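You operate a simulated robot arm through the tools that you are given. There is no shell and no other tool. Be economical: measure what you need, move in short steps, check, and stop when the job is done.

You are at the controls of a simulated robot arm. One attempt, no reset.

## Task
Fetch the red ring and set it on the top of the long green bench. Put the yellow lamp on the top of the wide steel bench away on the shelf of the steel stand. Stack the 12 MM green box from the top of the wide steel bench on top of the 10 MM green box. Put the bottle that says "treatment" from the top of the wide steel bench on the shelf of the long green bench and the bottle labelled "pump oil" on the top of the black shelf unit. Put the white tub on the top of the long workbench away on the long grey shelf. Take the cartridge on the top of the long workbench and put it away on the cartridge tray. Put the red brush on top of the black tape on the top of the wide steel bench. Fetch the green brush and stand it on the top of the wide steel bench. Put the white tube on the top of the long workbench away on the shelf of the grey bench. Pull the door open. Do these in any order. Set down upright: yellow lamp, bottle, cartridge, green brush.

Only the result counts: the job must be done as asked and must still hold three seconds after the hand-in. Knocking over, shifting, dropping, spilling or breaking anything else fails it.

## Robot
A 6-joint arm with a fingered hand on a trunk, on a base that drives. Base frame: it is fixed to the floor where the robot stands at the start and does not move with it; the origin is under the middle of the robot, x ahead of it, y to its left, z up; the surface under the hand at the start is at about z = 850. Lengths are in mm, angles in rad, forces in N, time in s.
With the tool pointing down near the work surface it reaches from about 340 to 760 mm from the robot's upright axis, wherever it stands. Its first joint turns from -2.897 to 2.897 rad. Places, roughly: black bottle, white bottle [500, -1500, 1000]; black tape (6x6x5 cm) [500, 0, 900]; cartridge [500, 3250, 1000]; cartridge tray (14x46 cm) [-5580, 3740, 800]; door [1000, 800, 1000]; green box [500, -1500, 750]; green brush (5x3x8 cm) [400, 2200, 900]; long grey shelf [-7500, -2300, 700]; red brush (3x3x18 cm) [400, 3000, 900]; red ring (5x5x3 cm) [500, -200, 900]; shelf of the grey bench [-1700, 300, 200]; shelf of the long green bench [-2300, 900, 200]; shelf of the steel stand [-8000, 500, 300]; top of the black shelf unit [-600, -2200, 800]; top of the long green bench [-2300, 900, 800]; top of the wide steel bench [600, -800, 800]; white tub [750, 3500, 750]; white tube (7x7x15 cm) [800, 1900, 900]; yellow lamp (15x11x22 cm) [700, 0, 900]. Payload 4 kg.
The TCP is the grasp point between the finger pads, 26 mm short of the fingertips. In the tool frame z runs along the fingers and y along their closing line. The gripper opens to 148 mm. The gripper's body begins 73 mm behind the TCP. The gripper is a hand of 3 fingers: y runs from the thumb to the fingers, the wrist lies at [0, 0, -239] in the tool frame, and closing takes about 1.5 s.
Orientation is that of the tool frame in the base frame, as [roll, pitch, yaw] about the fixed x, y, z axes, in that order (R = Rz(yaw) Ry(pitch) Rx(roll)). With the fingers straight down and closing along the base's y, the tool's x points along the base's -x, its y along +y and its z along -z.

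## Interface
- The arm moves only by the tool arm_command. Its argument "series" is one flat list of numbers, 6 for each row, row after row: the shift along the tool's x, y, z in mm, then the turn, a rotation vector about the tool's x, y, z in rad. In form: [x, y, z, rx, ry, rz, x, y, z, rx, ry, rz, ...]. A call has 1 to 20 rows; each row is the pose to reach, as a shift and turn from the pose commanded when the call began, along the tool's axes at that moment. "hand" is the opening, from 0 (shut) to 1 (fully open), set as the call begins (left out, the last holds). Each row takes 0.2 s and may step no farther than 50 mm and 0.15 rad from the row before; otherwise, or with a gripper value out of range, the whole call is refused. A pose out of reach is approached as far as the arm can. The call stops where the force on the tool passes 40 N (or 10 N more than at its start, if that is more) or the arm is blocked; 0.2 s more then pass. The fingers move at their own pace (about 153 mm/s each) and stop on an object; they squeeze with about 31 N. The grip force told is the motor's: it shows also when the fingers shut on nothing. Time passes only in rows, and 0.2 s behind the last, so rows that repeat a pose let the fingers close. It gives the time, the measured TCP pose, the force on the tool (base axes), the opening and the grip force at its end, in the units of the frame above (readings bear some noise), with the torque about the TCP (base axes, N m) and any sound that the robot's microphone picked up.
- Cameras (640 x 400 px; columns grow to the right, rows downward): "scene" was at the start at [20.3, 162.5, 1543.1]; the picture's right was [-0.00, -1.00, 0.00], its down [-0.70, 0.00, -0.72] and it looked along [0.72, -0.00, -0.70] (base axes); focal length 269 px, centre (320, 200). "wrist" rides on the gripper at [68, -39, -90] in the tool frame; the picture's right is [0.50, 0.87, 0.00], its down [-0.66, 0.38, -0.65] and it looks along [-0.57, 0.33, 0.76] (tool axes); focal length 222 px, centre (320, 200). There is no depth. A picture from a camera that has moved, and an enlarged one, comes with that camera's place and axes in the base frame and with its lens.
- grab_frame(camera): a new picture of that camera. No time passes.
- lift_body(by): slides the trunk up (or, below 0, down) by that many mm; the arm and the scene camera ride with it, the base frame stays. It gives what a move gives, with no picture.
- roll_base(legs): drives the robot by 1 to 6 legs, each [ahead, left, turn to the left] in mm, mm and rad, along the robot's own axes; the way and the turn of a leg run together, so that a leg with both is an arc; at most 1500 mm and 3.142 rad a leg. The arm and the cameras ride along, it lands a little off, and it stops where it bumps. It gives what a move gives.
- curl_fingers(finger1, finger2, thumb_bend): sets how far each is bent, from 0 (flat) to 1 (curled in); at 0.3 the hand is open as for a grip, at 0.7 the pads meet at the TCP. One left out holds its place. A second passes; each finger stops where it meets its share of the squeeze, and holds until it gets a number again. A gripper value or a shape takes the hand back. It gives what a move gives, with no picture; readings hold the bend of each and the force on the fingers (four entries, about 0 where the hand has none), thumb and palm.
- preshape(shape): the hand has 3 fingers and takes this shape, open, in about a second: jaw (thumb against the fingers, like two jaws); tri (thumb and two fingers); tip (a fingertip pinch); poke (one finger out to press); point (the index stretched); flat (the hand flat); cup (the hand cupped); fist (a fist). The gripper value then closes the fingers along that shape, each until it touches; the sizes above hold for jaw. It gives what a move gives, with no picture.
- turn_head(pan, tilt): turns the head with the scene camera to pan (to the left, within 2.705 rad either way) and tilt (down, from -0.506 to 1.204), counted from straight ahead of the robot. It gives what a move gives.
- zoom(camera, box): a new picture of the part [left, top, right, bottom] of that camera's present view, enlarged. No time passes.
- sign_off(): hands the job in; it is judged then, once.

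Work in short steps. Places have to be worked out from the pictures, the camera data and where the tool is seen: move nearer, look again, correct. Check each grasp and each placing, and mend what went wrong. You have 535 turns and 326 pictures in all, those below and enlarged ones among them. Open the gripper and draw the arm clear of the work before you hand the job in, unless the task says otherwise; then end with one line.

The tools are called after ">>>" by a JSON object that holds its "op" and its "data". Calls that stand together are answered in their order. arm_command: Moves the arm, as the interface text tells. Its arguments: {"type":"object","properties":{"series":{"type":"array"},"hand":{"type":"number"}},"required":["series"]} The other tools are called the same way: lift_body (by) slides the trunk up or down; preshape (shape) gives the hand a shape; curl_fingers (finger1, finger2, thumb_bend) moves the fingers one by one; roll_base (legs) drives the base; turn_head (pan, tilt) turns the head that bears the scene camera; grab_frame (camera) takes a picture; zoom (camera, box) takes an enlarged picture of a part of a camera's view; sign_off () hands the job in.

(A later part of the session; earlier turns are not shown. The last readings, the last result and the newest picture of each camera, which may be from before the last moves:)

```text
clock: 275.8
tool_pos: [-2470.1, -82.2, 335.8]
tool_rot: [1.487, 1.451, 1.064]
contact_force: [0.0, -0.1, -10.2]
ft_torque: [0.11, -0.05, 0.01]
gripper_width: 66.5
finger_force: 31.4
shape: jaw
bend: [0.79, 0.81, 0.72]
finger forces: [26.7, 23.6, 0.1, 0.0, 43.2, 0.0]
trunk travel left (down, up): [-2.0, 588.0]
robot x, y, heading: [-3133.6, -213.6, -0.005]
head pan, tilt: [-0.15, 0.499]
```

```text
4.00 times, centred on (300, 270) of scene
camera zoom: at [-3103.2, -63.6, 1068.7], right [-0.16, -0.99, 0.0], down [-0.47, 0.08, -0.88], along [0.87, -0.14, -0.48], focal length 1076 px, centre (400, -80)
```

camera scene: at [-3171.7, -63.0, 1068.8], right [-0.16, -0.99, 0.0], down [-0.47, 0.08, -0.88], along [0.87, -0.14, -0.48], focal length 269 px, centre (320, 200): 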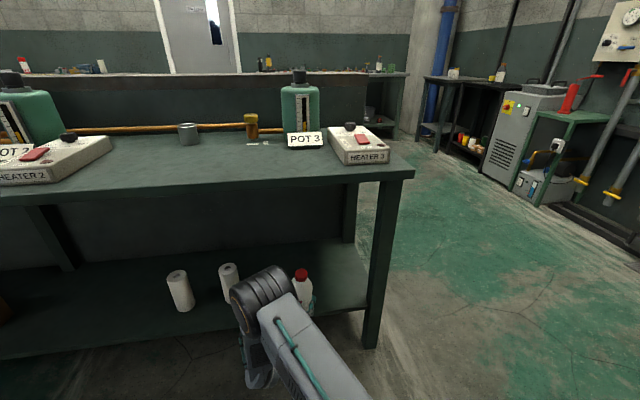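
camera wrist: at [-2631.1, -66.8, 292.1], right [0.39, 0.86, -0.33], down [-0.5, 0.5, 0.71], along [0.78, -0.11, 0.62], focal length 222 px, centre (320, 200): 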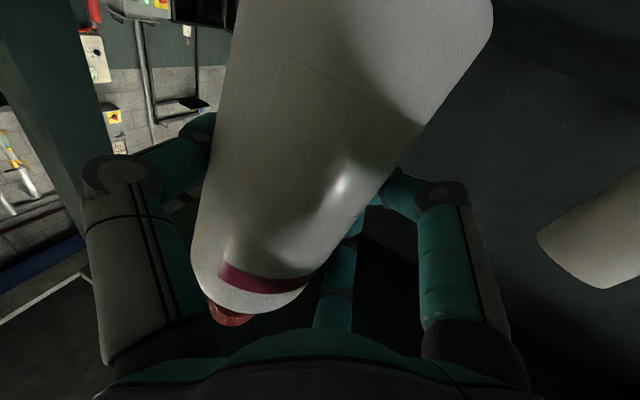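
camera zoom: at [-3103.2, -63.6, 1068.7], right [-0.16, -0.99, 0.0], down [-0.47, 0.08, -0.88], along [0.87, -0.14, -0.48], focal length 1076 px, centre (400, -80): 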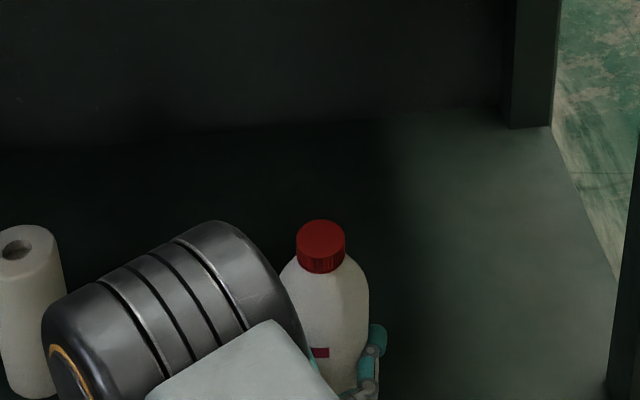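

Within ~0.05 rad of upright by the image. I lower gently to light contact.

>>> {"op": "arm_command", "data": {"series": [2, 0, 0, 0, 0, 0, 2, 0, 0, 0, 0, 0]}}

>>> {"op": "arm_command", "data": {"series": [2, 0, 0, 0, 0, 0, 2, 0, 0, 0, 0, 0]}}

>>> {"op": "arm_command", "data": {"series": [2, 0, 0, 0, 0, 0, 2, 0, 0, 0, 0, 0]}}

```text
clock: 276.4
tool_pos: [-2471.2, -81.8, 335.3]
tool_rot: [1.481, 1.452, 1.058]
contact_force: [0.4, 0.5, -9.8]
ft_torque: [0.17, -0.06, -0.02]
gripper_width: 66.6
finger_force: 30.9
shape: jaw
bend: [0.79, 0.81, 0.72]
finger forces: [26.7, 23.5, 0.0, 0.0, 43.2, 0.0]
trunk travel left (down, up): [-2.0, 588.0]
robot x, y, heading: [-3135.0, -208.4, -0.012]
head pan, tilt: [-0.15, 0.499]
```

```text
clock: 277.0
tool_pos: [-2470.0, -80.3, 332.9]
tool_rot: [1.479, 1.451, 1.057]
contact_force: [-0.7, 0.4, -10.0]
ft_torque: [0.15, -0.02, 0.01]
gripper_width: 66.8
finger_force: 30.9
shape: jaw
bend: [0.79, 0.81, 0.72]
finger forces: [26.7, 23.5, 0.0, 0.0, 43.2, 0.0]
trunk travel left (down, up): [-2.0, 588.0]
robot x, y, heading: [-3134.0, -211.0, -0.009]
head pan, tilt: [-0.15, 0.499]
```

```text
clock: 277.6
tool_pos: [-2469.1, -82.5, 332.4]
tool_rot: [1.471, 1.45, 1.05]
contact_force: [1.9, -0.5, -3.2]
ft_torque: [-0.04, 0.0, 0.07]
gripper_width: 66.6
finger_force: 30.8
shape: jaw
bend: [0.79, 0.81, 0.72]
finger forces: [27.0, 24.0, 0.1, 0.1, 43.3, 0.1]
trunk travel left (down, up): [-2.0, 588.0]
robot x, y, heading: [-3136.9, -212.8, -0.01]
head pan, tilt: [-0.15, 0.499]
```

One more small step and then look before releasing.

>>> {"op": "arm_command", "data": {"series": [2, 0, 0, 0, 0, 0, 2, 0, 0, 0, 0, 0]}}

>>> {"op": "grab_frame", "data": {"camera": "wrist"}}

```text
clock: 278.2
tool_pos: [-2470.0, -81.1, 329.7]
tool_rot: [1.462, 1.45, 1.039]
contact_force: [4.7, -2.9, 8.5]
ft_torque: [-0.39, 0.07, 0.2]
gripper_width: 66.7
finger_force: 30.9
shape: jaw
bend: [0.79, 0.81, 0.72]
finger forces: [27.5, 24.5, 0.1, 0.0, 43.7, 0.0]
trunk travel left (down, up): [-2.0, 588.0]
robot x, y, heading: [-3131.8, -213.1, -0.01]
head pan, tilt: [-0.15, 0.499]
```

```text
181 pictures are left
camera wrist: at [-2563.0, -73.1, 255.8], right [0.38, 0.84, -0.39], down [-0.48, 0.54, 0.69], along [0.79, -0.07, 0.61], focal length 222 px, centre (320, 200)
```

wrist: 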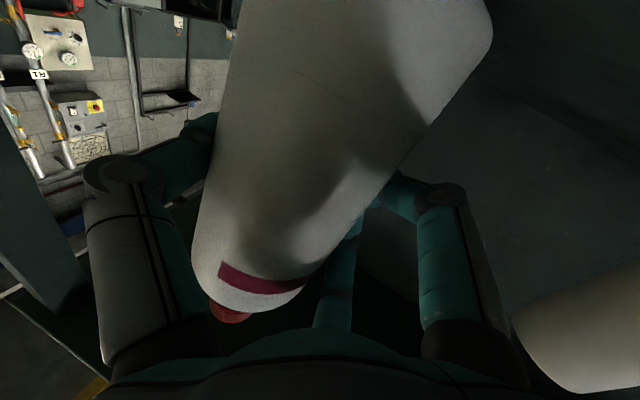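

Base seems seated (18 N, small torque). I open just slightly so the fingers still cage it, and check.

>>> {"op": "arm_command", "data": {"series": [0, 0, 0, 0, 0, 0, 0, 0, 0, 0, 0, 0, 0, 0, 0, 0, 0, 0], "hand": 0.56}}

>>> {"op": "zoom", "data": {"camera": "scene", "box": [220, 220, 380, 320]}}

>>> {"op": "grab_frame", "data": {"camera": "wrist"}}

```text
clock: 279.0
tool_pos: [-2469.3, -80.6, 328.9]
tool_rot: [1.48, 1.454, 1.057]
contact_force: [1.4, -0.8, 0.4]
ft_torque: [-0.13, 0.09, 0.02]
gripper_width: 71.0
finger_force: 31.1
shape: jaw
bend: [0.8, 0.8, 0.74]
finger forces: [19.4, 20.1, 0.0, 0.1, 39.8, 0.0]
trunk travel left (down, up): [-2.0, 588.0]
robot x, y, heading: [-3129.6, -209.5, -0.005]
head pan, tilt: [-0.15, 0.499]
```

```text
4.00 times, centred on (300, 270) of scene
camera zoom: at [-3103.8, -63.7, 1068.8], right [-0.16, -0.99, 0.0], down [-0.47, 0.08, -0.88], along [0.87, -0.14, -0.48], focal length 1076 px, centre (400, -80)
```

zoom: 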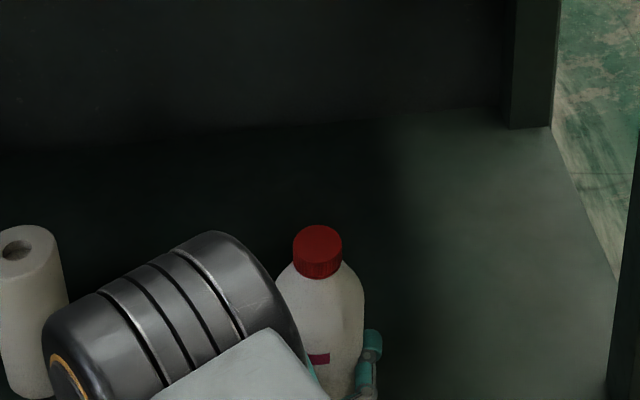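

```text
179 pictures are left
camera wrist: at [-2563.7, -73.0, 254.5], right [0.38, 0.84, -0.39], down [-0.48, 0.54, 0.69], along [0.79, -0.07, 0.61], focal length 222 px, centre (320, 200)
```

wrist: 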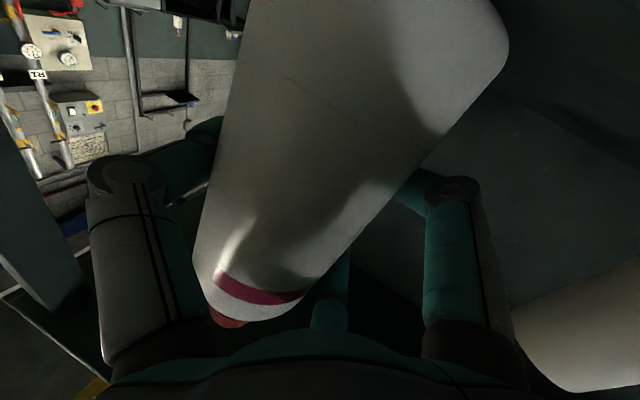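

Still holding but settled a bit. Open slightly more.

>>> {"op": "arm_command", "data": {"series": [0, 0, 0, 0, 0, 0, 0, 0, 0, 0, 0, 0, 0, 0, 0, 0, 0, 0], "hand": 0.63}}

>>> {"op": "zoom", "data": {"camera": "scene", "box": [220, 220, 380, 320]}}

>>> {"op": "grab_frame", "data": {"camera": "wrist"}}

```text
clock: 279.8
tool_pos: [-2470.1, -80.7, 329.1]
tool_rot: [1.478, 1.452, 1.055]
contact_force: [0.8, 0.1, -2.9]
ft_torque: [-0.09, 0.06, 0.02]
gripper_width: 93.5
finger_force: 0.1
shape: jaw
bend: [0.31, 0.31, 0.7]
finger forces: [0.0, 2.1, 0.0, 0.1, 1.6, 0.0]
trunk travel left (down, up): [-2.0, 588.0]
robot x, y, heading: [-3132.9, -212.3, -0.009]
head pan, tilt: [-0.15, 0.499]
```

```text
4.00 times, centred on (300, 270) of scene
camera zoom: at [-3103.6, -63.7, 1068.8], right [-0.16, -0.99, 0.0], down [-0.47, 0.08, -0.88], along [0.87, -0.14, -0.48], focal length 1076 px, centre (400, -80)
```

zoom: 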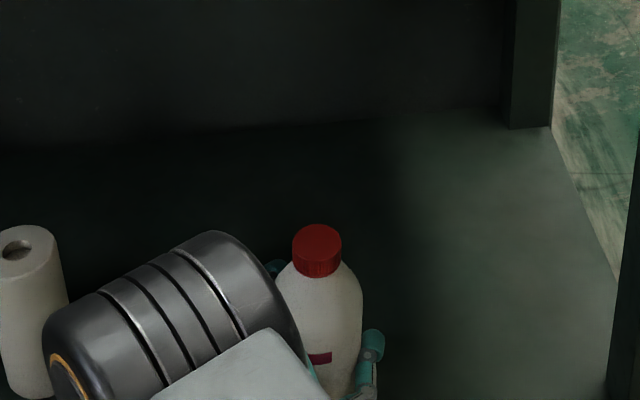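

```text
177 pictures are left
camera wrist: at [-2563.5, -73.0, 254.6], right [0.38, 0.84, -0.39], down [-0.48, 0.54, 0.69], along [0.79, -0.07, 0.61], focal length 222 px, centre (320, 200)
```

wrist: 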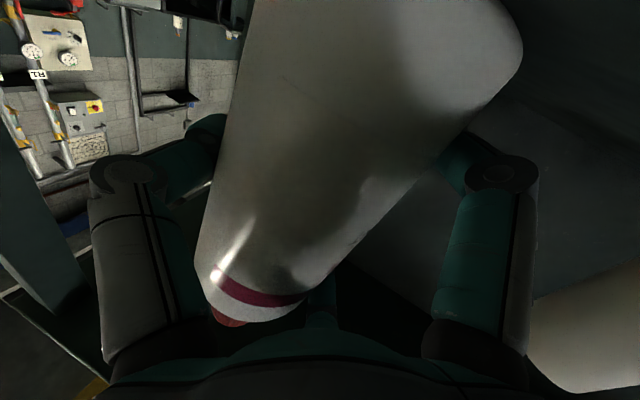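

It leans left onto the upper finger and thumb. I roll the hand +0.1 (caged) to push it upright and watch the forces.

>>> {"op": "arm_command", "data": {"series": [0, 0, 0, 0, 0, 0.04, 0, 0, 0, 0, 0, 0.08, 0, 0, 0, 0, 0, 0.08]}}

>>> {"op": "grab_frame", "data": {"camera": "wrist"}}

>>> {"op": "zoom", "data": {"camera": "scene", "box": [220, 220, 380, 320]}}

```text
clock: 280.6
tool_pos: [-2470.3, -82.6, 329.1]
tool_rot: [1.511, 1.37, 1.09]
contact_force: [0.6, -1.9, 1.2]
ft_torque: [-0.4, 0.12, 0.04]
gripper_width: 94.1
finger_force: 0.0
shape: jaw
bend: [0.31, 0.31, 0.7]
finger forces: [0.0, 3.2, 0.1, 0.0, 4.8, 0.1]
trunk travel left (down, up): [-2.0, 588.0]
robot x, y, heading: [-3132.3, -211.7, -0.012]
head pan, tilt: [-0.15, 0.499]
```

```text
176 pictures are left
camera wrist: at [-2561.0, -67.8, 253.7], right [0.39, 0.86, -0.32], down [-0.5, 0.49, 0.71], along [0.77, -0.12, 0.63], focal length 222 px, centre (320, 200)
```

wrist: 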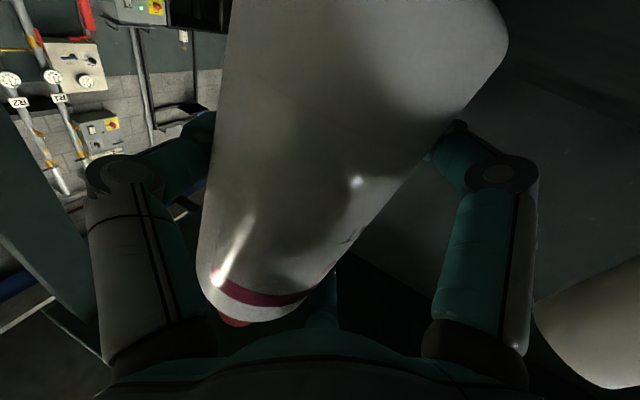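

```text
4.00 times, centred on (300, 270) of scene
camera zoom: at [-3103.8, -63.8, 1068.9], right [-0.16, -0.99, 0.0], down [-0.47, 0.08, -0.88], along [0.87, -0.14, -0.48], focal length 1076 px, centre (400, -80)
```

zoom: 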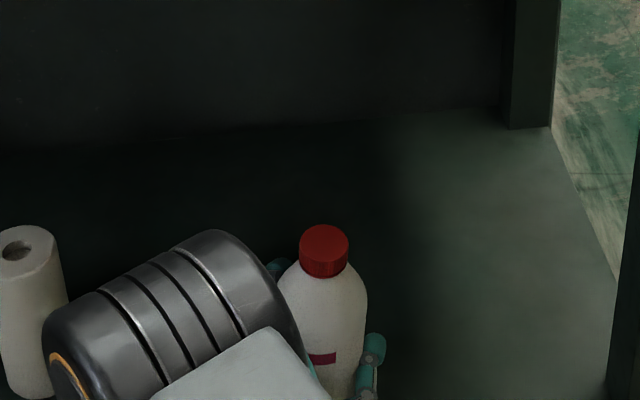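

Looks upright now. I ease back 0.02 and open fully.

>>> {"op": "arm_command", "data": {"series": [0, 0, 0, 0, 0, -0.02, 0, 0, 0, 0, 0, -0.02]}}

>>> {"op": "arm_command", "data": {"series": [0, 0, 0, 0, 0, 0, 0, 0, 0, 0, 0, 0, 0, 0, 0, 0, 0, 0], "hand": 0.8}}

>>> {"op": "grab_frame", "data": {"camera": "wrist"}}

>>> {"op": "zoom", "data": {"camera": "scene", "box": [220, 220, 380, 320]}}

```text
clock: 281.2
tool_pos: [-2470.7, -82.2, 329.5]
tool_rot: [1.508, 1.391, 1.086]
contact_force: [0.6, 0.2, -0.3]
ft_torque: [-0.22, 0.1, 0.07]
gripper_width: 94.2
finger_force: 0.1
shape: jaw
bend: [0.31, 0.31, 0.7]
finger forces: [0.1, 2.5, 0.0, 0.0, 2.8, 0.0]
trunk travel left (down, up): [-2.0, 588.0]
robot x, y, heading: [-3132.7, -213.1, -0.011]
head pan, tilt: [-0.15, 0.499]
```

```text
clock: 282.0
tool_pos: [-2470.6, -82.7, 328.9]
tool_rot: [1.506, 1.391, 1.084]
contact_force: [2.3, 2.7, 0.9]
ft_torque: [-0.1, 0.1, 0.0]
gripper_width: 118.4
finger_force: 0.0
shape: jaw
bend: [0.26, 0.24, 0.48]
finger forces: [0.1, 2.0, 0.0, 0.0, 0.0, 0.0]
trunk travel left (down, up): [-2.0, 588.0]
robot x, y, heading: [-3133.6, -214.2, -0.008]
head pan, tilt: [-0.15, 0.499]
```

```text
174 pictures are left
camera wrist: at [-2561.8, -69.0, 254.0], right [0.39, 0.86, -0.34], down [-0.5, 0.51, 0.7], along [0.77, -0.11, 0.62], focal length 222 px, centre (320, 200)
```

wrist: 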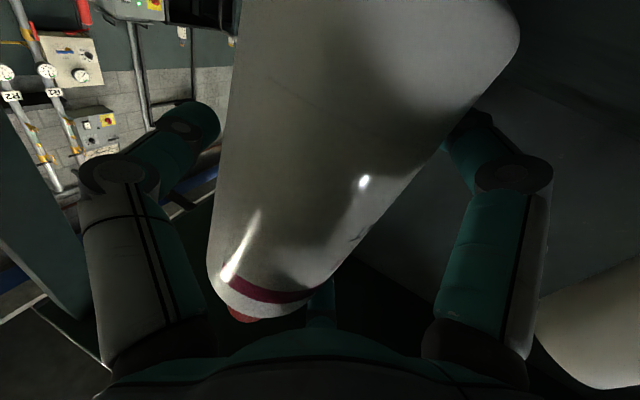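

```text
4.00 times, centred on (300, 270) of scene
camera zoom: at [-3103.8, -63.7, 1068.9], right [-0.16, -0.99, 0.0], down [-0.47, 0.08, -0.88], along [0.87, -0.14, -0.48], focal length 1076 px, centre (400, -80)
```

zoom: 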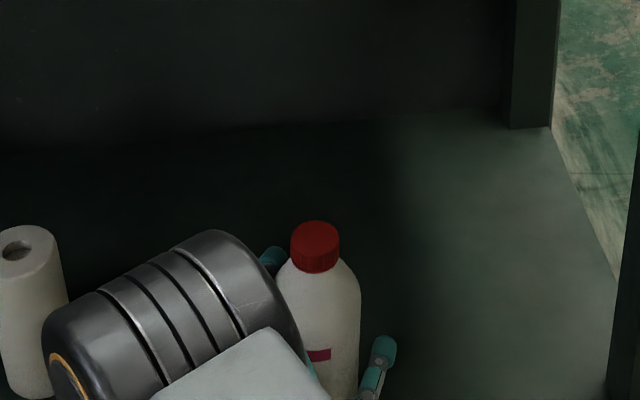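

Finger 2 is still pushing the bottle; I shift the hand +8 mm in y to see whether the bottle stands freely.

>>> {"op": "arm_command", "data": {"series": [0, 4, 0, 0, 0, 0, 1, 8, 0, 0, 0, 0, 1, 8, 0, 0, 0, 0]}}

>>> {"op": "zoom", "data": {"camera": "scene", "box": [220, 220, 380, 320]}}

```text
clock: 282.8
tool_pos: [-2467.7, -75.1, 330.3]
tool_rot: [1.508, 1.389, 1.085]
contact_force: [1.0, 0.5, -0.4]
ft_torque: [0.01, 0.03, 0.03]
gripper_width: 118.4
finger_force: 0.1
shape: jaw
bend: [0.26, 0.25, 0.48]
finger forces: [0.0, 0.5, 0.0, 0.1, 0.1, 0.0]
trunk travel left (down, up): [-2.0, 588.0]
robot x, y, heading: [-3132.2, -214.2, -0.009]
head pan, tilt: [-0.15, 0.499]
```

```text
4.00 times, centred on (300, 270) of scene
camera zoom: at [-3103.8, -63.8, 1068.9], right [-0.16, -0.99, 0.0], down [-0.47, 0.08, -0.88], along [0.87, -0.14, -0.48], focal length 1076 px, centre (400, -80)
```

zoom: 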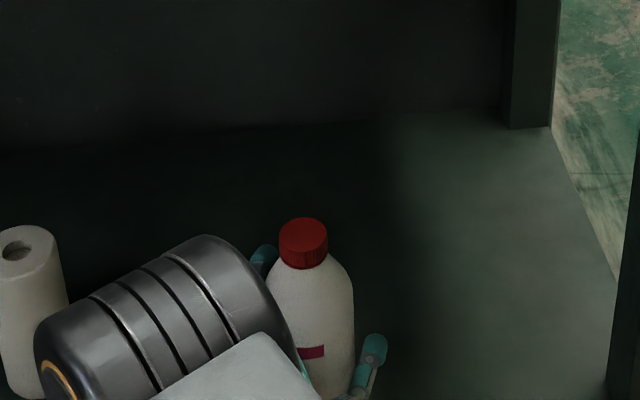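

By perspective check the bottle is now truly vertical and nearly free. I shift another 6 mm and confirm it stays.

>>> {"op": "arm_command", "data": {"series": [1, 6, 0, 0, 0, 0, 1, 6, 0, 0, 0, 0]}}

>>> {"op": "zoom", "data": {"camera": "scene", "box": [220, 220, 380, 320]}}

>>> {"op": "grab_frame", "data": {"camera": "wrist"}}

```text
clock: 283.4
tool_pos: [-2464.2, -68.9, 329.3]
tool_rot: [1.509, 1.39, 1.086]
contact_force: [0.6, 1.0, -0.6]
ft_torque: [-0.01, -0.01, 0.0]
gripper_width: 118.4
finger_force: 0.0
shape: jaw
bend: [0.26, 0.25, 0.48]
finger forces: [0.1, 0.0, 0.1, 0.0, 0.2, 0.1]
trunk travel left (down, up): [-2.0, 588.0]
robot x, y, heading: [-3136.3, -211.6, -0.009]
head pan, tilt: [-0.15, 0.499]
```

```text
4.00 times, centred on (300, 270) of scene
camera zoom: at [-3103.8, -63.8, 1068.9], right [-0.16, -0.99, 0.0], down [-0.47, 0.08, -0.88], along [0.87, -0.14, -0.48], focal length 1076 px, centre (400, -80)
```

zoom: 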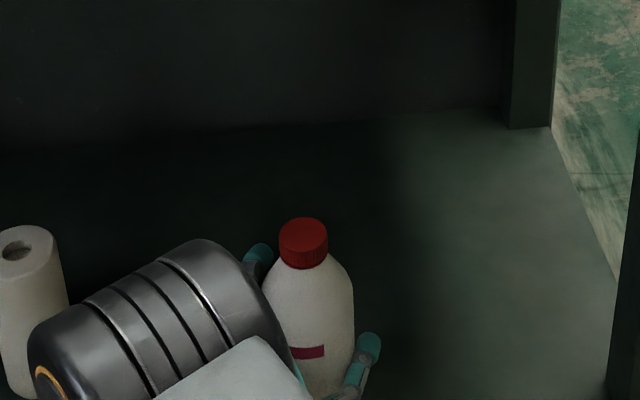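

```text
170 pictures are left
camera wrist: at [-2556.1, -56.1, 253.9], right [0.39, 0.86, -0.34], down [-0.5, 0.51, 0.7], along [0.77, -0.11, 0.62], focal length 222 px, centre (320, 200)
```

wrist: 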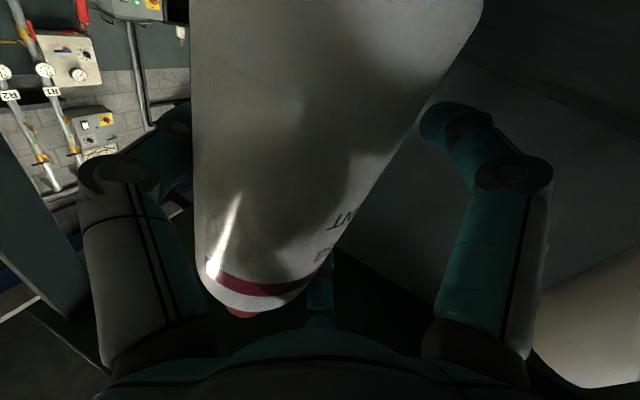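

Free-standing. I open fully, then withdraw straight back along the tool axis.

>>> {"op": "arm_command", "data": {"series": [0, -2, 0, 0, 0, 0, 0, -2, 0, 0, 0, 0, 0, -2, 0, 0, 0, 0], "hand": 1}}

>>> {"op": "arm_command", "data": {"series": [0, 0, -15, 0, 0, 0, 0, 0, -30, 0, 0, 0, 0, 0, -45, 0, 0, 0, 0, 0, -70, 0, 0, 0, 0, 0, -100, 0, 0, 0, 0, 0, -120, 0, 0, 0]}}

>>> {"op": "grab_frame", "data": {"camera": "wrist"}}

>>> {"op": "grab_frame", "data": {"camera": "scene"}}

```text
clock: 284.2
tool_pos: [-2465.6, -70.5, 328.6]
tool_rot: [1.509, 1.39, 1.083]
contact_force: [-0.6, -0.9, 0.4]
ft_torque: [-0.02, 0.03, -0.01]
gripper_width: 148.1
finger_force: 0.0
shape: jaw
bend: [0.3, 0.3, 0.3]
finger forces: [0.1, 0.0, 0.1, 0.0, 0.1, 0.1]
trunk travel left (down, up): [-2.0, 588.0]
robot x, y, heading: [-3133.0, -216.8, -0.013]
head pan, tilt: [-0.15, 0.499]
```

```text
clock: 285.6
tool_pos: [-2574.6, -20.2, 326.9]
tool_rot: [1.506, 1.39, 1.083]
contact_force: [0.1, -0.6, -0.4]
ft_torque: [0.01, 0.0, -0.04]
gripper_width: 148.0
finger_force: 0.0
shape: jaw
bend: [0.3, 0.3, 0.3]
finger forces: [0.0, 0.1, 0.0, 0.1, 0.1, 0.0]
trunk travel left (down, up): [-2.0, 588.0]
robot x, y, heading: [-3135.1, -209.7, -0.009]
head pan, tilt: [-0.15, 0.499]
```

```text
169 pictures are left
camera wrist: at [-2666.4, -8.1, 252.2], right [0.39, 0.86, -0.34], down [-0.5, 0.51, 0.7], along [0.77, -0.11, 0.62], focal length 222 px, centre (320, 200)
```

wrist: 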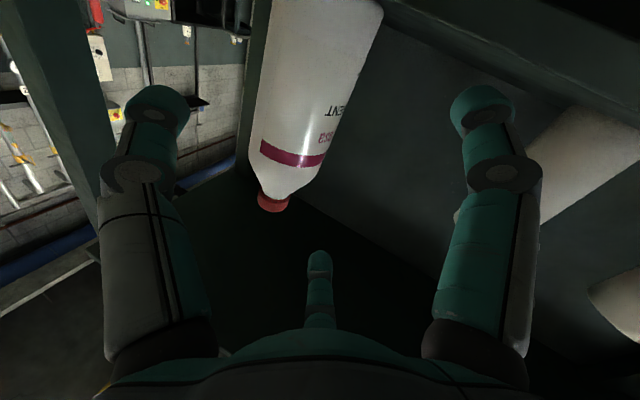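

```text
168 pictures are left
camera scene: at [-3103.7, -63.8, 1068.9], right [-0.16, -0.99, 0.0], down [-0.47, 0.08, -0.88], along [0.87, -0.14, -0.48], focal length 269 px, centre (320, 200)
```

scene: 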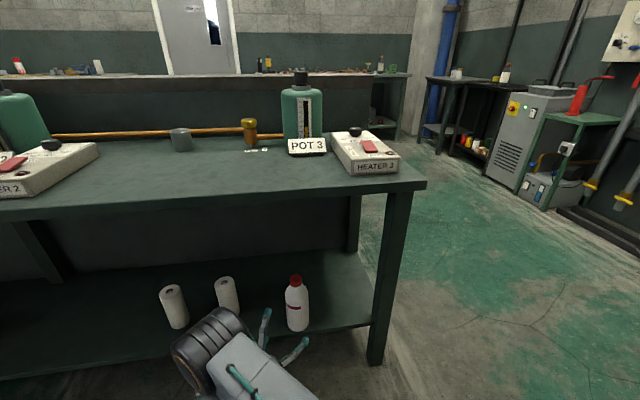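

Treatment bottle stands upright on the shelf. Now I back off, raise the trunk and return the hand to pointing down.

>>> {"op": "roll_base", "data": {"legs": [[-240, 0, 0]]}}

>>> {"op": "lift_body", "data": {"by": 400}}

>>> {"op": "arm_command", "data": {"series": [-15, 5, 0, 0, 0, -0.1, -30, 10, 0, 0, 0, -0.15, -45, 10, 0, 0.08, 0, -0.15, -60, 10, 0, 0.1, 0, -0.15]}}

>>> {"op": "arm_command", "data": {"series": [0, 0, 0, 0, 0.14, 0, 0, 0, 0, 0, 0.28, 0, 0, 0, 0, 0, 0.42, 0, 0, 0, 0, 0, 0.56, 0, 0, 0, 0, 0, 0.7, 0, 0, 0, 0, 0, 0.84, 0, 0, 0, 0, 0, 0.98, 0, 0, 0, 0, 0, 1.12, 0, 0, 0, 0, 0, 1.26, 0, 0, 0, 0, 0, 1.4, 0, 0, 0, 0, 0, 1.54, 0, 0, 0, 0, 0, 1.571, 0]}}

```text
clock: 287.3
tool_pos: [-2812.4, -20.3, 328.7]
tool_rot: [1.507, 1.393, 1.083]
contact_force: [-0.7, 0.7, 0.8]
ft_torque: [-0.01, 0.03, 0.02]
gripper_width: 147.8
finger_force: 0.0
shape: jaw
bend: [0.3, 0.3, 0.3]
finger forces: [0.1, 0.0, 0.0, 0.1, 0.0, 0.1]
trunk travel left (down, up): [-2.0, 588.0]
robot x, y, heading: [-3373.1, -210.7, -0.013]
head pan, tilt: [-0.15, 0.499]
```

```text
clock: 291.2
tool_pos: [-2813.5, -18.4, 727.3]
tool_rot: [1.507, 1.392, 1.084]
contact_force: [-0.4, 0.9, 0.2]
ft_torque: [0.01, 0.0, -0.01]
gripper_width: 147.8
finger_force: 0.1
shape: jaw
bend: [0.3, 0.3, 0.3]
finger forces: [0.1, 0.1, 0.1, 0.0, 0.0, 0.0]
trunk travel left (down, up): [-402.0, 188.0]
robot x, y, heading: [-3375.0, -211.7, -0.01]
head pan, tilt: [-0.15, 0.499]
```

```text
clock: 292.2
tool_pos: [-2814.5, -20.3, 789.2]
tool_rot: [1.538, 1.541, 1.012]
contact_force: [-0.2, -0.3, 0.2]
ft_torque: [0.02, 0.02, 0.04]
gripper_width: 148.0
finger_force: 0.0
shape: jaw
bend: [0.3, 0.3, 0.3]
finger forces: [0.0, 0.0, 0.0, 0.0, 0.1, 0.0]
trunk travel left (down, up): [-402.0, 188.0]
robot x, y, heading: [-3375.6, -209.6, -0.013]
head pan, tilt: [-0.15, 0.499]
```

```text
clock: 294.8
tool_pos: [-2814.5, -19.1, 788.8]
tool_rot: [3.112, 0.0, 2.617]
contact_force: [-0.8, -0.2, -0.3]
ft_torque: [0.02, -0.02, 0.02]
gripper_width: 148.0
finger_force: 0.0
shape: jaw
bend: [0.3, 0.3, 0.3]
finger forces: [0.1, 0.0, 0.0, 0.1, 0.1, 0.0]
trunk travel left (down, up): [-402.0, 188.0]
robot x, y, heading: [-3371.1, -208.4, -0.009]
head pan, tilt: [-0.15, 0.499]
```

Hand points down again. I restore trunk height, yaw and a high carry pose.

>>> {"op": "lift_body", "data": {"by": 98}}

>>> {"op": "arm_command", "data": {"series": [0, 0, -40, 0, 0, -0.13, 0, 0, -80, 0, 0, -0.26, 0, 0, -120, 0, 0, -0.39, 0, 0, -160, 0, 0, -0.525, 0, 0, -200, 0, 0, -0.525, 0, 0, -240, 0, 0, -0.525, 0, 0, -280, 0, 0, -0.525]}}

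>>> {"op": "roll_base", "data": {"legs": [[0, -950, 0], [1500, 0, 0], [1500, 0, 0]]}}

```text
clock: 296.1
tool_pos: [-2815.3, -20.0, 888.7]
tool_rot: [3.112, 0.001, 2.616]
contact_force: [-0.2, 0.3, -0.1]
ft_torque: [0.0, 0.0, -0.02]
gripper_width: 147.8
finger_force: 0.1
shape: jaw
bend: [0.3, 0.3, 0.3]
finger forces: [0.0, 0.1, 0.0, 0.1, 0.0, 0.1]
trunk travel left (down, up): [-500.0, 90.0]
robot x, y, heading: [-3373.2, -211.1, -0.011]
head pan, tilt: [-0.15, 0.499]
```

```text
clock: 297.7
tool_pos: [-2819.9, -26.1, 1168.3]
tool_rot: [3.116, 0.015, -3.14]
contact_force: [0.1, 0.1, -0.7]
ft_torque: [-0.01, 0.04, -0.04]
gripper_width: 147.8
finger_force: 0.1
shape: jaw
bend: [0.3, 0.3, 0.3]
finger forces: [0.0, 0.0, 0.0, 0.0, 0.1, 0.0]
trunk travel left (down, up): [-500.0, 90.0]
robot x, y, heading: [-3372.4, -211.9, -0.011]
head pan, tilt: [-0.15, 0.499]
```

```text
clock: 316.8
tool_pos: [182.4, -1035.1, 1168.0]
tool_rot: [3.114, 0.016, 3.135]
contact_force: [-0.2, 0.6, 0.1]
ft_torque: [0.0, 0.02, 0.0]
gripper_width: 147.9
finger_force: 0.1
shape: jaw
bend: [0.3, 0.3, 0.3]
finger forces: [0.0, 0.0, 0.0, 0.0, 0.0, 0.0]
trunk travel left (down, up): [-500.0, 90.0]
robot x, y, heading: [-370.2, -1213.6, -0.016]
head pan, tilt: [-0.15, 0.499]
```

I drive to the steel bench opposite the red ring (≈(538,-212)).

>>> {"op": "roll_base", "data": {"legs": [[0, 800, 0.016], [310, 0, 0]]}}

>>> {"op": "turn_head", "data": {"pan": 0.0, "tilt": 0.75}}

>>> {"op": "grab_frame", "data": {"camera": "wrist"}}

>>> {"op": "grab_frame", "data": {"camera": "scene"}}

```text
clock: 322.9
tool_pos: [494.3, -205.7, 1166.7]
tool_rot: [3.117, 0.016, -3.129]
contact_force: [-0.2, 0.4, 0.2]
ft_torque: [0.04, -0.02, -0.01]
gripper_width: 148.0
finger_force: 0.1
shape: jaw
bend: [0.3, 0.3, 0.3]
finger forces: [0.0, 0.0, 0.1, 0.1, 0.0, 0.0]
trunk travel left (down, up): [-500.0, 90.0]
robot x, y, heading: [-54.0, -399.9, -0.002]
head pan, tilt: [-0.15, 0.499]
```

```text
clock: 323.6
tool_pos: [494.2, -205.4, 1167.5]
tool_rot: [3.118, 0.015, -3.129]
contact_force: [0.4, 0.2, -1.1]
ft_torque: [0.0, 0.02, 0.03]
gripper_width: 148.1
finger_force: 0.0
shape: jaw
bend: [0.3, 0.3, 0.3]
finger forces: [0.0, 0.0, 0.0, 0.1, 0.0, 0.1]
trunk travel left (down, up): [-500.0, 90.0]
robot x, y, heading: [-54.1, -397.8, 0.004]
head pan, tilt: [0.0, 0.75]
```

```text
167 pictures are left
camera wrist: at [427.0, -248.4, 1254.4], right [-0.51, 0.86, 0.01], down [0.64, 0.37, 0.67], along [0.57, 0.35, -0.74], focal length 222 px, centre (320, 200)
```

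wrist: 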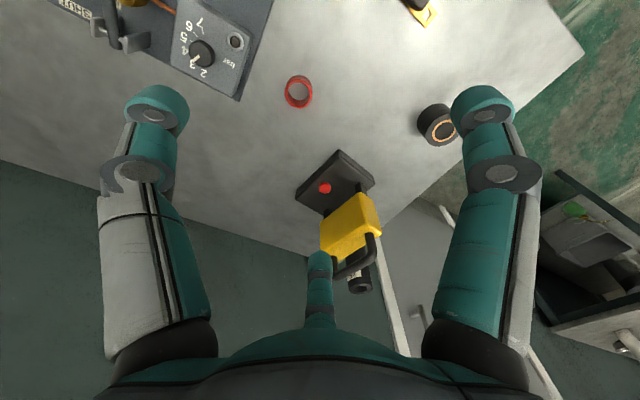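

```text
166 pictures are left
camera scene: at [-35.3, -234.4, 1545.0], right [0.0, -1.0, 0.0], down [-0.68, 0.0, -0.73], along [0.73, 0.0, -0.68], focal length 269 px, centre (320, 200)
```

scene: 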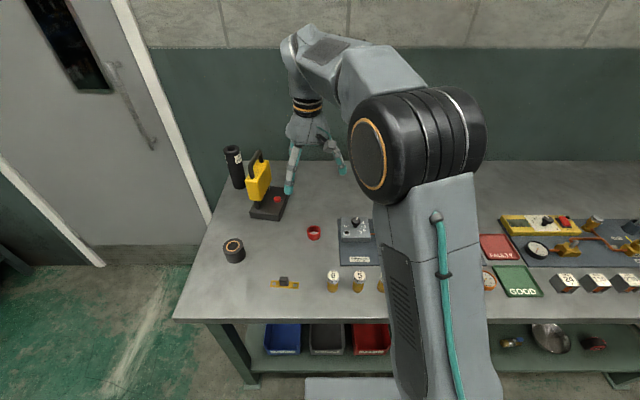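

Ring at ≈(540,-216). I move over it and descend to z≈882.

>>> {"op": "arm_command", "data": {"series": [-15, -4, 40, 0, 0, 0, -30, -8, 80, 0, 0, 0, -46, -10, 120, 0, 0, 0, -46, -10, 165, 0, 0, 0, -46, -10, 210, 0, 0, 0, -46, -10, 250, 0, 0, 0, -46, -10, 275, 0, 0, 0, -46, -10, 284, 0, 0, 0], "hand": 0.7}}

>>> {"op": "grab_frame", "data": {"camera": "wrist"}}

```text
clock: 325.4
tool_pos: [545.4, -208.4, 883.5]
tool_rot: [3.118, 0.016, -3.129]
contact_force: [0.7, 0.8, -0.1]
ft_torque: [0.0, 0.05, -0.02]
gripper_width: 104.0
finger_force: 0.1
shape: jaw
bend: [0.28, 0.28, 0.74]
finger forces: [0.1, 0.1, 0.0, 0.0, 0.0, 0.0]
trunk travel left (down, up): [-500.0, 90.0]
robot x, y, heading: [-55.6, -397.0, 0.004]
head pan, tilt: [0.0, 0.75]
```

```text
165 pictures are left
camera wrist: at [478.2, -250.2, 969.8], right [-0.51, 0.86, 0.01], down [0.64, 0.37, 0.67], along [0.57, 0.35, -0.74], focal length 222 px, centre (320, 200)
```

wrist: 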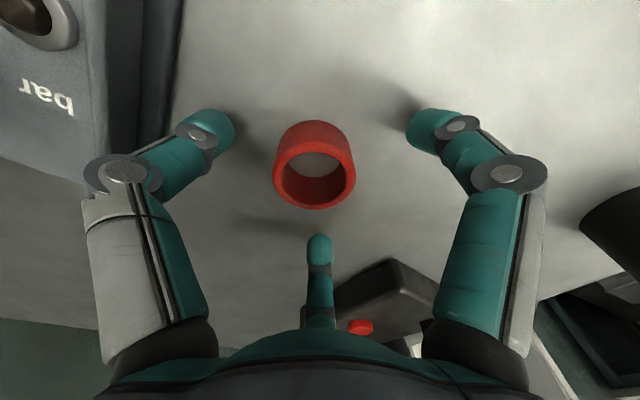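

Ring centre at ≈(537,-217); I shift, lower 4 mm and close.

>>> {"op": "arm_command", "data": {"series": [8, -8, 0, 0, 0, 0, 8, -8, 4, 0, 0, 0]}}

>>> {"op": "arm_command", "data": {"series": [0, 0, 0, 0, 0, 0, 0, 0, 0, 0, 0, 0, 0, 0, 0, 0, 0, 0, 0, 0, 0, 0, 0, 0, 0, 0, 0, 0, 0, 0, 0, 0, 0, 0, 0, 0], "hand": 0}}

>>> {"op": "arm_command", "data": {"series": [0, 0, -40, 0, 0, 0, 0, 0, -80, 0, 0, 0, 0, 0, -120, 0, 0, 0, 0, 0, -160, 0, 0, 0, 0, 0, -200, 0, 0, 0, 0, 0, -240, 0, 0, 0]}}

>>> {"op": "grab_frame", "data": {"camera": "wrist"}}

```text
clock: 326.0
tool_pos: [538.4, -214.9, 879.1]
tool_rot: [3.115, 0.015, -3.13]
contact_force: [0.0, -0.2, 0.2]
ft_torque: [0.03, 0.02, -0.01]
gripper_width: 104.1
finger_force: 0.1
shape: jaw
bend: [0.28, 0.28, 0.74]
finger forces: [0.0, 0.1, 0.1, 0.0, 0.0, 0.0]
trunk travel left (down, up): [-500.0, 90.0]
robot x, y, heading: [-56.8, -399.7, 0.002]
head pan, tilt: [0.0, 0.75]
```

```text
clock: 327.4
tool_pos: [538.3, -215.6, 879.4]
tool_rot: [3.119, 0.015, -3.131]
contact_force: [-0.5, 0.0, 0.2]
ft_torque: [0.01, 0.0, -0.02]
gripper_width: 37.7
finger_force: 30.8
shape: jaw
bend: [0.76, 0.76, 0.7]
finger forces: [27.3, 27.8, 0.1, 0.1, 27.9, 0.0]
trunk travel left (down, up): [-500.0, 90.0]
robot x, y, heading: [-57.0, -396.2, 0.001]
head pan, tilt: [0.0, 0.75]
```

```text
clock: 328.8
tool_pos: [531.8, -221.0, 1120.8]
tool_rot: [3.118, 0.016, -3.131]
contact_force: [-0.4, 0.4, -0.4]
ft_torque: [-0.02, 0.02, -0.01]
gripper_width: 37.5
finger_force: 31.1
shape: jaw
bend: [0.76, 0.76, 0.7]
finger forces: [27.1, 27.8, 0.0, 0.1, 28.0, 0.0]
trunk travel left (down, up): [-500.0, 90.0]
robot x, y, heading: [-58.1, -395.4, 0.007]
head pan, tilt: [0.0, 0.75]
```

```text
164 pictures are left
camera wrist: at [464.3, -263.2, 1208.3], right [-0.51, 0.86, 0.01], down [0.64, 0.37, 0.67], along [0.57, 0.35, -0.74], focal length 222 px, centre (320, 200)
```

wrist: 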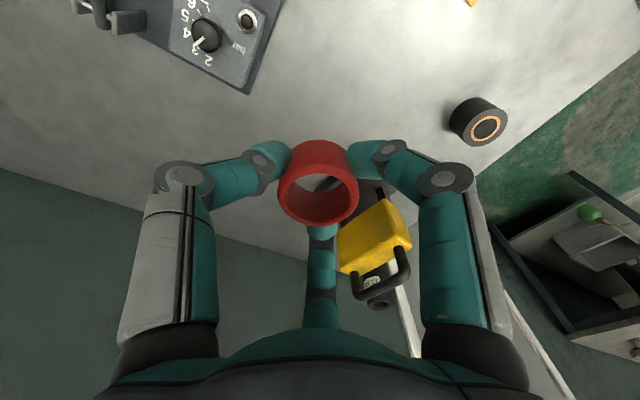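

Ring held. I drive: back, right, west past the benches, then north and up to the green bench.

>>> {"op": "roll_base", "data": {"legs": [[-320, 0, 0], [0, -800, 0], [-1500, 0, 0], [-1470, 0, 0], [0, 1000, 0]]}}

>>> {"op": "turn_head", "data": {"pan": 0.0, "tilt": 0.75}}

>>> {"op": "grab_frame", "data": {"camera": "scene"}}

```text
clock: 353.8
tool_pos: [-2743.7, 54.6, 1120.6]
tool_rot: [3.117, 0.016, 3.107]
contact_force: [-0.2, -0.1, -0.7]
ft_torque: [0.0, 0.05, 0.03]
gripper_width: 37.5
finger_force: 30.8
shape: jaw
bend: [0.76, 0.76, 0.7]
finger forces: [27.1, 27.8, 0.0, 0.0, 28.0, 0.1]
trunk travel left (down, up): [-500.0, 90.0]
robot x, y, heading: [-3339.4, -94.2, -0.044]
head pan, tilt: [0.0, 0.75]
```

```text
clock: 354.4
tool_pos: [-2743.2, 55.7, 1121.5]
tool_rot: [3.117, 0.018, 3.105]
contact_force: [0.1, -0.7, -1.0]
ft_torque: [0.02, 0.04, 0.02]
gripper_width: 37.5
finger_force: 30.7
shape: jaw
bend: [0.76, 0.76, 0.7]
finger forces: [27.2, 27.8, 0.1, 0.1, 28.0, 0.0]
trunk travel left (down, up): [-500.0, 90.0]
robot x, y, heading: [-3337.1, -97.4, -0.042]
head pan, tilt: [0.0, 0.75]
```

```text
163 pictures are left
camera scene: at [-3310.0, 68.1, 1544.9], right [-0.05, -1.0, 0.0], down [-0.68, 0.03, -0.73], along [0.73, -0.03, -0.68], focal length 269 px, centre (320, 200)
```

scene: 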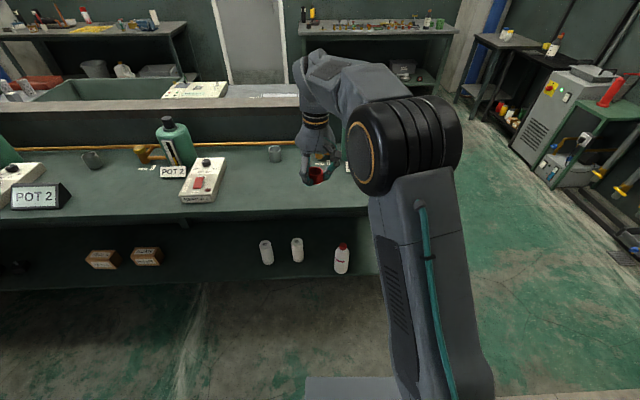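

I advance 310 and straighten, then lower the ring to the bench (top z≈800 → TCP ≈830).

>>> {"op": "roll_base", "data": {"legs": [[310, 0, 0.042]]}}

>>> {"op": "arm_command", "data": {"series": [0, 0, 45, 0, 0, 0, 0, 0, 90, 0, 0, 0, 0, 0, 135, 0, 0, 0, 0, 0, 180, 0, 0, 0, 0, 0, 225, 0, 0, 0, 0, 0, 265, 0, 0, 0, 0, 0, 283, 0, 0, 0]}}

>>> {"op": "grab_frame", "data": {"camera": "scene"}}

```text
clock: 356.4
tool_pos: [-2440.6, 71.5, 1119.7]
tool_rot: [3.117, 0.015, -3.137]
contact_force: [-0.5, -0.2, 0.3]
ft_torque: [-0.04, 0.02, 0.02]
gripper_width: 37.5
finger_force: 31.0
shape: jaw
bend: [0.76, 0.76, 0.7]
finger forces: [27.2, 27.9, 0.0, 0.0, 27.9, 0.0]
trunk travel left (down, up): [-500.0, 90.0]
robot x, y, heading: [-3026.6, -98.2, -0.002]
head pan, tilt: [0.0, 0.75]
```

```text
clock: 358.1
tool_pos: [-2436.4, 77.8, 837.5]
tool_rot: [3.114, 0.014, -3.136]
contact_force: [-0.2, 1.3, -0.1]
ft_torque: [0.01, 0.01, 0.0]
gripper_width: 37.3
finger_force: 31.1
shape: jaw
bend: [0.76, 0.76, 0.7]
finger forces: [27.0, 27.9, 0.1, 0.0, 28.2, 0.1]
trunk travel left (down, up): [-500.0, 90.0]
robot x, y, heading: [-3031.6, -100.6, -0.005]
head pan, tilt: [0.0, 0.75]
```

```text
162 pictures are left
camera scene: at [-3008.2, 61.5, 1544.9], right [0.0, -1.0, 0.0], down [-0.68, 0.0, -0.73], along [0.73, 0.0, -0.68], focal length 269 px, centre (320, 200)
```

scene: 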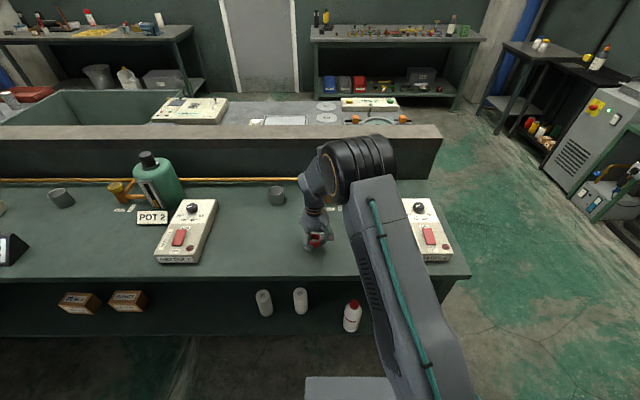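

Fine; I step down to contact.

>>> {"op": "arm_command", "data": {"series": [0, 0, 4, 0, 0, 0, 0, 0, 4, 0, 0, 0]}}

>>> {"op": "arm_command", "data": {"series": [0, 0, 3, 0, 0, 0, 0, 0, 3, 0, 0, 0]}}

>>> {"op": "arm_command", "data": {"series": [0, 0, 2, 0, 0, 0, 0, 0, 2, 0, 0, 0]}}

```text
clock: 358.6
tool_pos: [-2436.0, 77.9, 834.5]
tool_rot: [3.119, 0.016, -3.135]
contact_force: [-0.7, -0.4, 0.0]
ft_torque: [0.02, -0.02, -0.02]
gripper_width: 37.8
finger_force: 30.8
shape: jaw
bend: [0.76, 0.76, 0.7]
finger forces: [26.9, 27.8, 0.0, 0.0, 28.2, 0.0]
trunk travel left (down, up): [-500.0, 90.0]
robot x, y, heading: [-3031.7, -98.2, -0.0]
head pan, tilt: [0.0, 0.75]
```

```text
clock: 359.2
tool_pos: [-2435.8, 79.4, 831.5]
tool_rot: [3.117, 0.017, -3.136]
contact_force: [-0.6, 0.8, -0.1]
ft_torque: [-0.04, 0.01, -0.01]
gripper_width: 37.2
finger_force: 31.1
shape: jaw
bend: [0.76, 0.76, 0.7]
finger forces: [27.0, 27.9, 0.1, 0.0, 28.3, 0.0]
trunk travel left (down, up): [-500.0, 90.0]
robot x, y, heading: [-3032.8, -100.1, -0.001]
head pan, tilt: [0.0, 0.75]
```

```text
clock: 359.9
tool_pos: [-2437.0, 78.8, 829.2]
tool_rot: [3.116, 0.017, -3.137]
contact_force: [0.0, 0.6, -0.6]
ft_torque: [-0.01, 0.03, 0.03]
gripper_width: 37.4
finger_force: 30.9
shape: jaw
bend: [0.76, 0.76, 0.7]
finger forces: [27.0, 27.9, 0.0, 0.1, 28.1, 0.1]
trunk travel left (down, up): [-500.0, 90.0]
robot x, y, heading: [-3027.4, -100.8, -0.003]
head pan, tilt: [0.0, 0.75]
```

>>> {"op": "arm_command", "data": {"series": [0, 0, 2, 0, 0, 0, 0, 0, 2, 0, 0, 0]}}

>>> {"op": "arm_command", "data": {"series": [0, 0, 2, 0, 0, 0, 0, 0, 2, 0, 0, 0]}}

```text
clock: 360.4
tool_pos: [-2436.5, 77.8, 827.2]
tool_rot: [3.117, 0.017, -3.136]
contact_force: [0.3, -0.8, 6.2]
ft_torque: [-0.11, 0.01, 0.03]
gripper_width: 37.5
finger_force: 31.2
shape: jaw
bend: [0.76, 0.76, 0.7]
finger forces: [27.8, 28.7, 0.0, 0.1, 29.3, 0.0]
trunk travel left (down, up): [-500.0, 90.0]
robot x, y, heading: [-3031.4, -103.9, 0.0]
head pan, tilt: [0.0, 0.75]
```

```text
clock: 361.1
tool_pos: [-2436.8, 77.9, 827.9]
tool_rot: [3.115, 0.02, -3.137]
contact_force: [3.2, -1.5, 21.5]
ft_torque: [-0.25, -0.08, 0.02]
gripper_width: 37.9
finger_force: 30.6
shape: jaw
bend: [0.77, 0.76, 0.7]
finger forces: [30.1, 31.0, 0.0, 0.0, 35.9, 0.1]
trunk travel left (down, up): [-500.0, 90.0]
robot x, y, heading: [-3032.3, -101.6, -0.006]
head pan, tilt: [0.0, 0.75]
```

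Contact made. I release and rise, then verify.

>>> {"op": "arm_command", "data": {"series": [0, 0, -2, 0, 0, 0, 0, 0, -2, 0, 0, 0, 0, 0, -2, 0, 0, 0, 0, 0, -2, 0, 0, 0], "hand": 0.7}}

>>> {"op": "arm_command", "data": {"series": [0, 0, -40, 0, 0, 0, 0, 0, -80, 0, 0, 0, 0, 0, -120, 0, 0, 0, 0, 0, -170, 0, 0, 0, 0, 0, -220, 0, 0, 0, 0, 0, -270, 0, 0, 0, 0, 0, -310, 0, 0, 0]}}

>>> {"op": "grab_frame", "data": {"camera": "scene"}}

```text
clock: 362.1
tool_pos: [-2437.7, 79.0, 827.0]
tool_rot: [3.117, 0.016, -3.136]
contact_force: [-1.5, 3.0, 9.7]
ft_torque: [-0.47, 0.07, -0.13]
gripper_width: 103.2
finger_force: 0.1
shape: jaw
bend: [0.28, 0.28, 0.76]
finger forces: [0.0, 0.0, 0.1, 0.0, 8.9, 0.0]
trunk travel left (down, up): [-500.0, 90.0]
robot x, y, heading: [-3028.9, -102.3, -0.001]
head pan, tilt: [0.0, 0.75]
```

```text
clock: 363.6
tool_pos: [-2443.5, 70.1, 1138.2]
tool_rot: [3.116, 0.015, -3.136]
contact_force: [-0.6, 0.5, 0.0]
ft_torque: [-0.01, 0.03, 0.0]
gripper_width: 103.3
finger_force: 0.1
shape: jaw
bend: [0.28, 0.28, 0.74]
finger forces: [0.0, 0.1, 0.1, 0.2, 0.0, 0.1]
trunk travel left (down, up): [-500.0, 90.0]
robot x, y, heading: [-3026.4, -101.2, -0.001]
head pan, tilt: [0.0, 0.75]
```

```text
161 pictures are left
camera scene: at [-3008.5, 61.4, 1544.9], right [0.0, -1.0, 0.0], down [-0.68, 0.0, -0.73], along [0.73, 0.0, -0.68], focal length 269 px, centre (320, 200)
```

scene: 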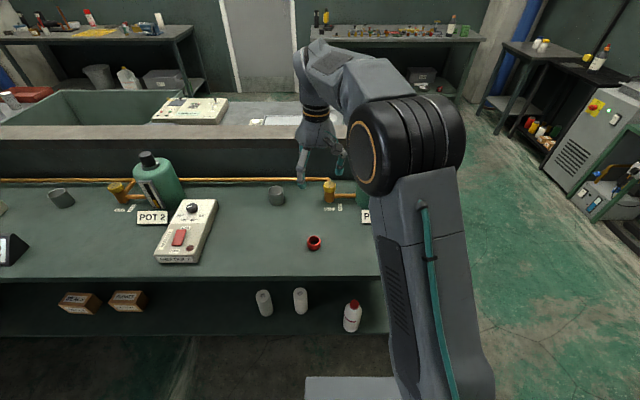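

Ring is set. Next the long workbench: I drive round by the south to (-330, 3000).

>>> {"op": "roll_base", "data": {"legs": [[-150, 0, 0], [0, -1100, 0], [1500, 0, 0], [1350, 0, 0], [0, 1500, 0], [0, 1500, 0]]}}

>>> {"op": "turn_head", "data": {"pan": 0.5, "tilt": 0.6}}

>>> {"op": "grab_frame", "data": {"camera": "scene"}}

```text
clock: 397.6
tool_pos: [92.2, 2070.9, 1137.5]
tool_rot: [3.116, 0.017, -3.079]
contact_force: [-0.2, 1.1, 0.1]
ft_torque: [0.0, -0.01, -0.02]
gripper_width: 103.3
finger_force: 0.1
shape: jaw
bend: [0.28, 0.28, 0.74]
finger forces: [0.0, 0.0, 0.1, 0.0, 0.0, 0.0]
trunk travel left (down, up): [-500.0, 90.0]
robot x, y, heading: [-487.0, 1866.7, 0.051]
head pan, tilt: [0.0, 0.75]
```

```text
clock: 398.6
tool_pos: [92.8, 2069.8, 1138.7]
tool_rot: [3.116, 0.015, -3.078]
contact_force: [-0.3, -0.1, 0.5]
ft_torque: [0.01, 0.0, 0.02]
gripper_width: 103.2
finger_force: 0.1
shape: jaw
bend: [0.28, 0.28, 0.74]
finger forces: [0.0, 0.0, 0.0, 0.0, 0.0, 0.1]
trunk travel left (down, up): [-500.0, 90.0]
robot x, y, heading: [-483.2, 1867.1, 0.051]
head pan, tilt: [0.499, 0.6]
```

```text
160 pictures are left
camera scene: at [-479.0, 2071.8, 1557.8], right [0.52, -0.85, 0.0], down [-0.48, -0.3, -0.82], along [0.7, 0.43, -0.57], focal length 269 px, centre (320, 200)
```

scene: 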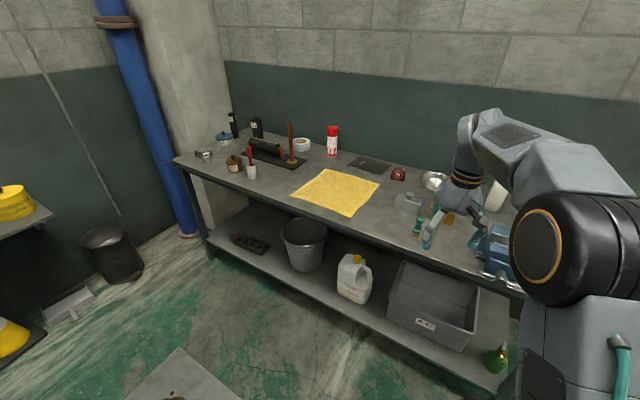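

I zoom on the workbench's left and right halves.

>>> {"op": "zoom", "data": {"camera": "scene", "box": [180, 90, 420, 240]}}

>>> {"op": "zoom", "data": {"camera": "scene", "box": [340, 140, 580, 290]}}

```text
2.67 times, centred on (300, 165) of scene
camera zoom: at [-479.0, 2071.8, 1557.8], right [0.52, -0.85, 0.0], down [-0.48, -0.3, -0.82], along [0.7, 0.43, -0.57], focal length 718 px, centre (373, 293)
```

zoom: 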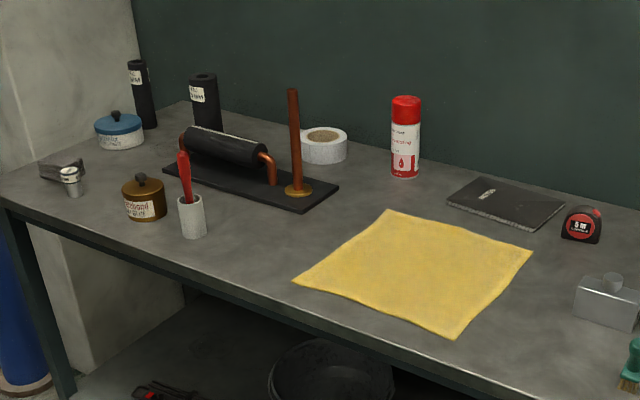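

```text
2.67 times, centred on (460, 215) of scene
camera zoom: at [-479.0, 2071.8, 1557.8], right [0.52, -0.85, 0.0], down [-0.48, -0.3, -0.82], along [0.7, 0.43, -0.57], focal length 718 px, centre (-53, 160)
```

zoom: 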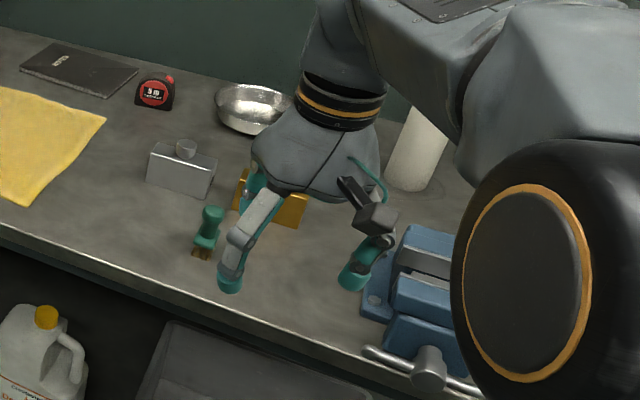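

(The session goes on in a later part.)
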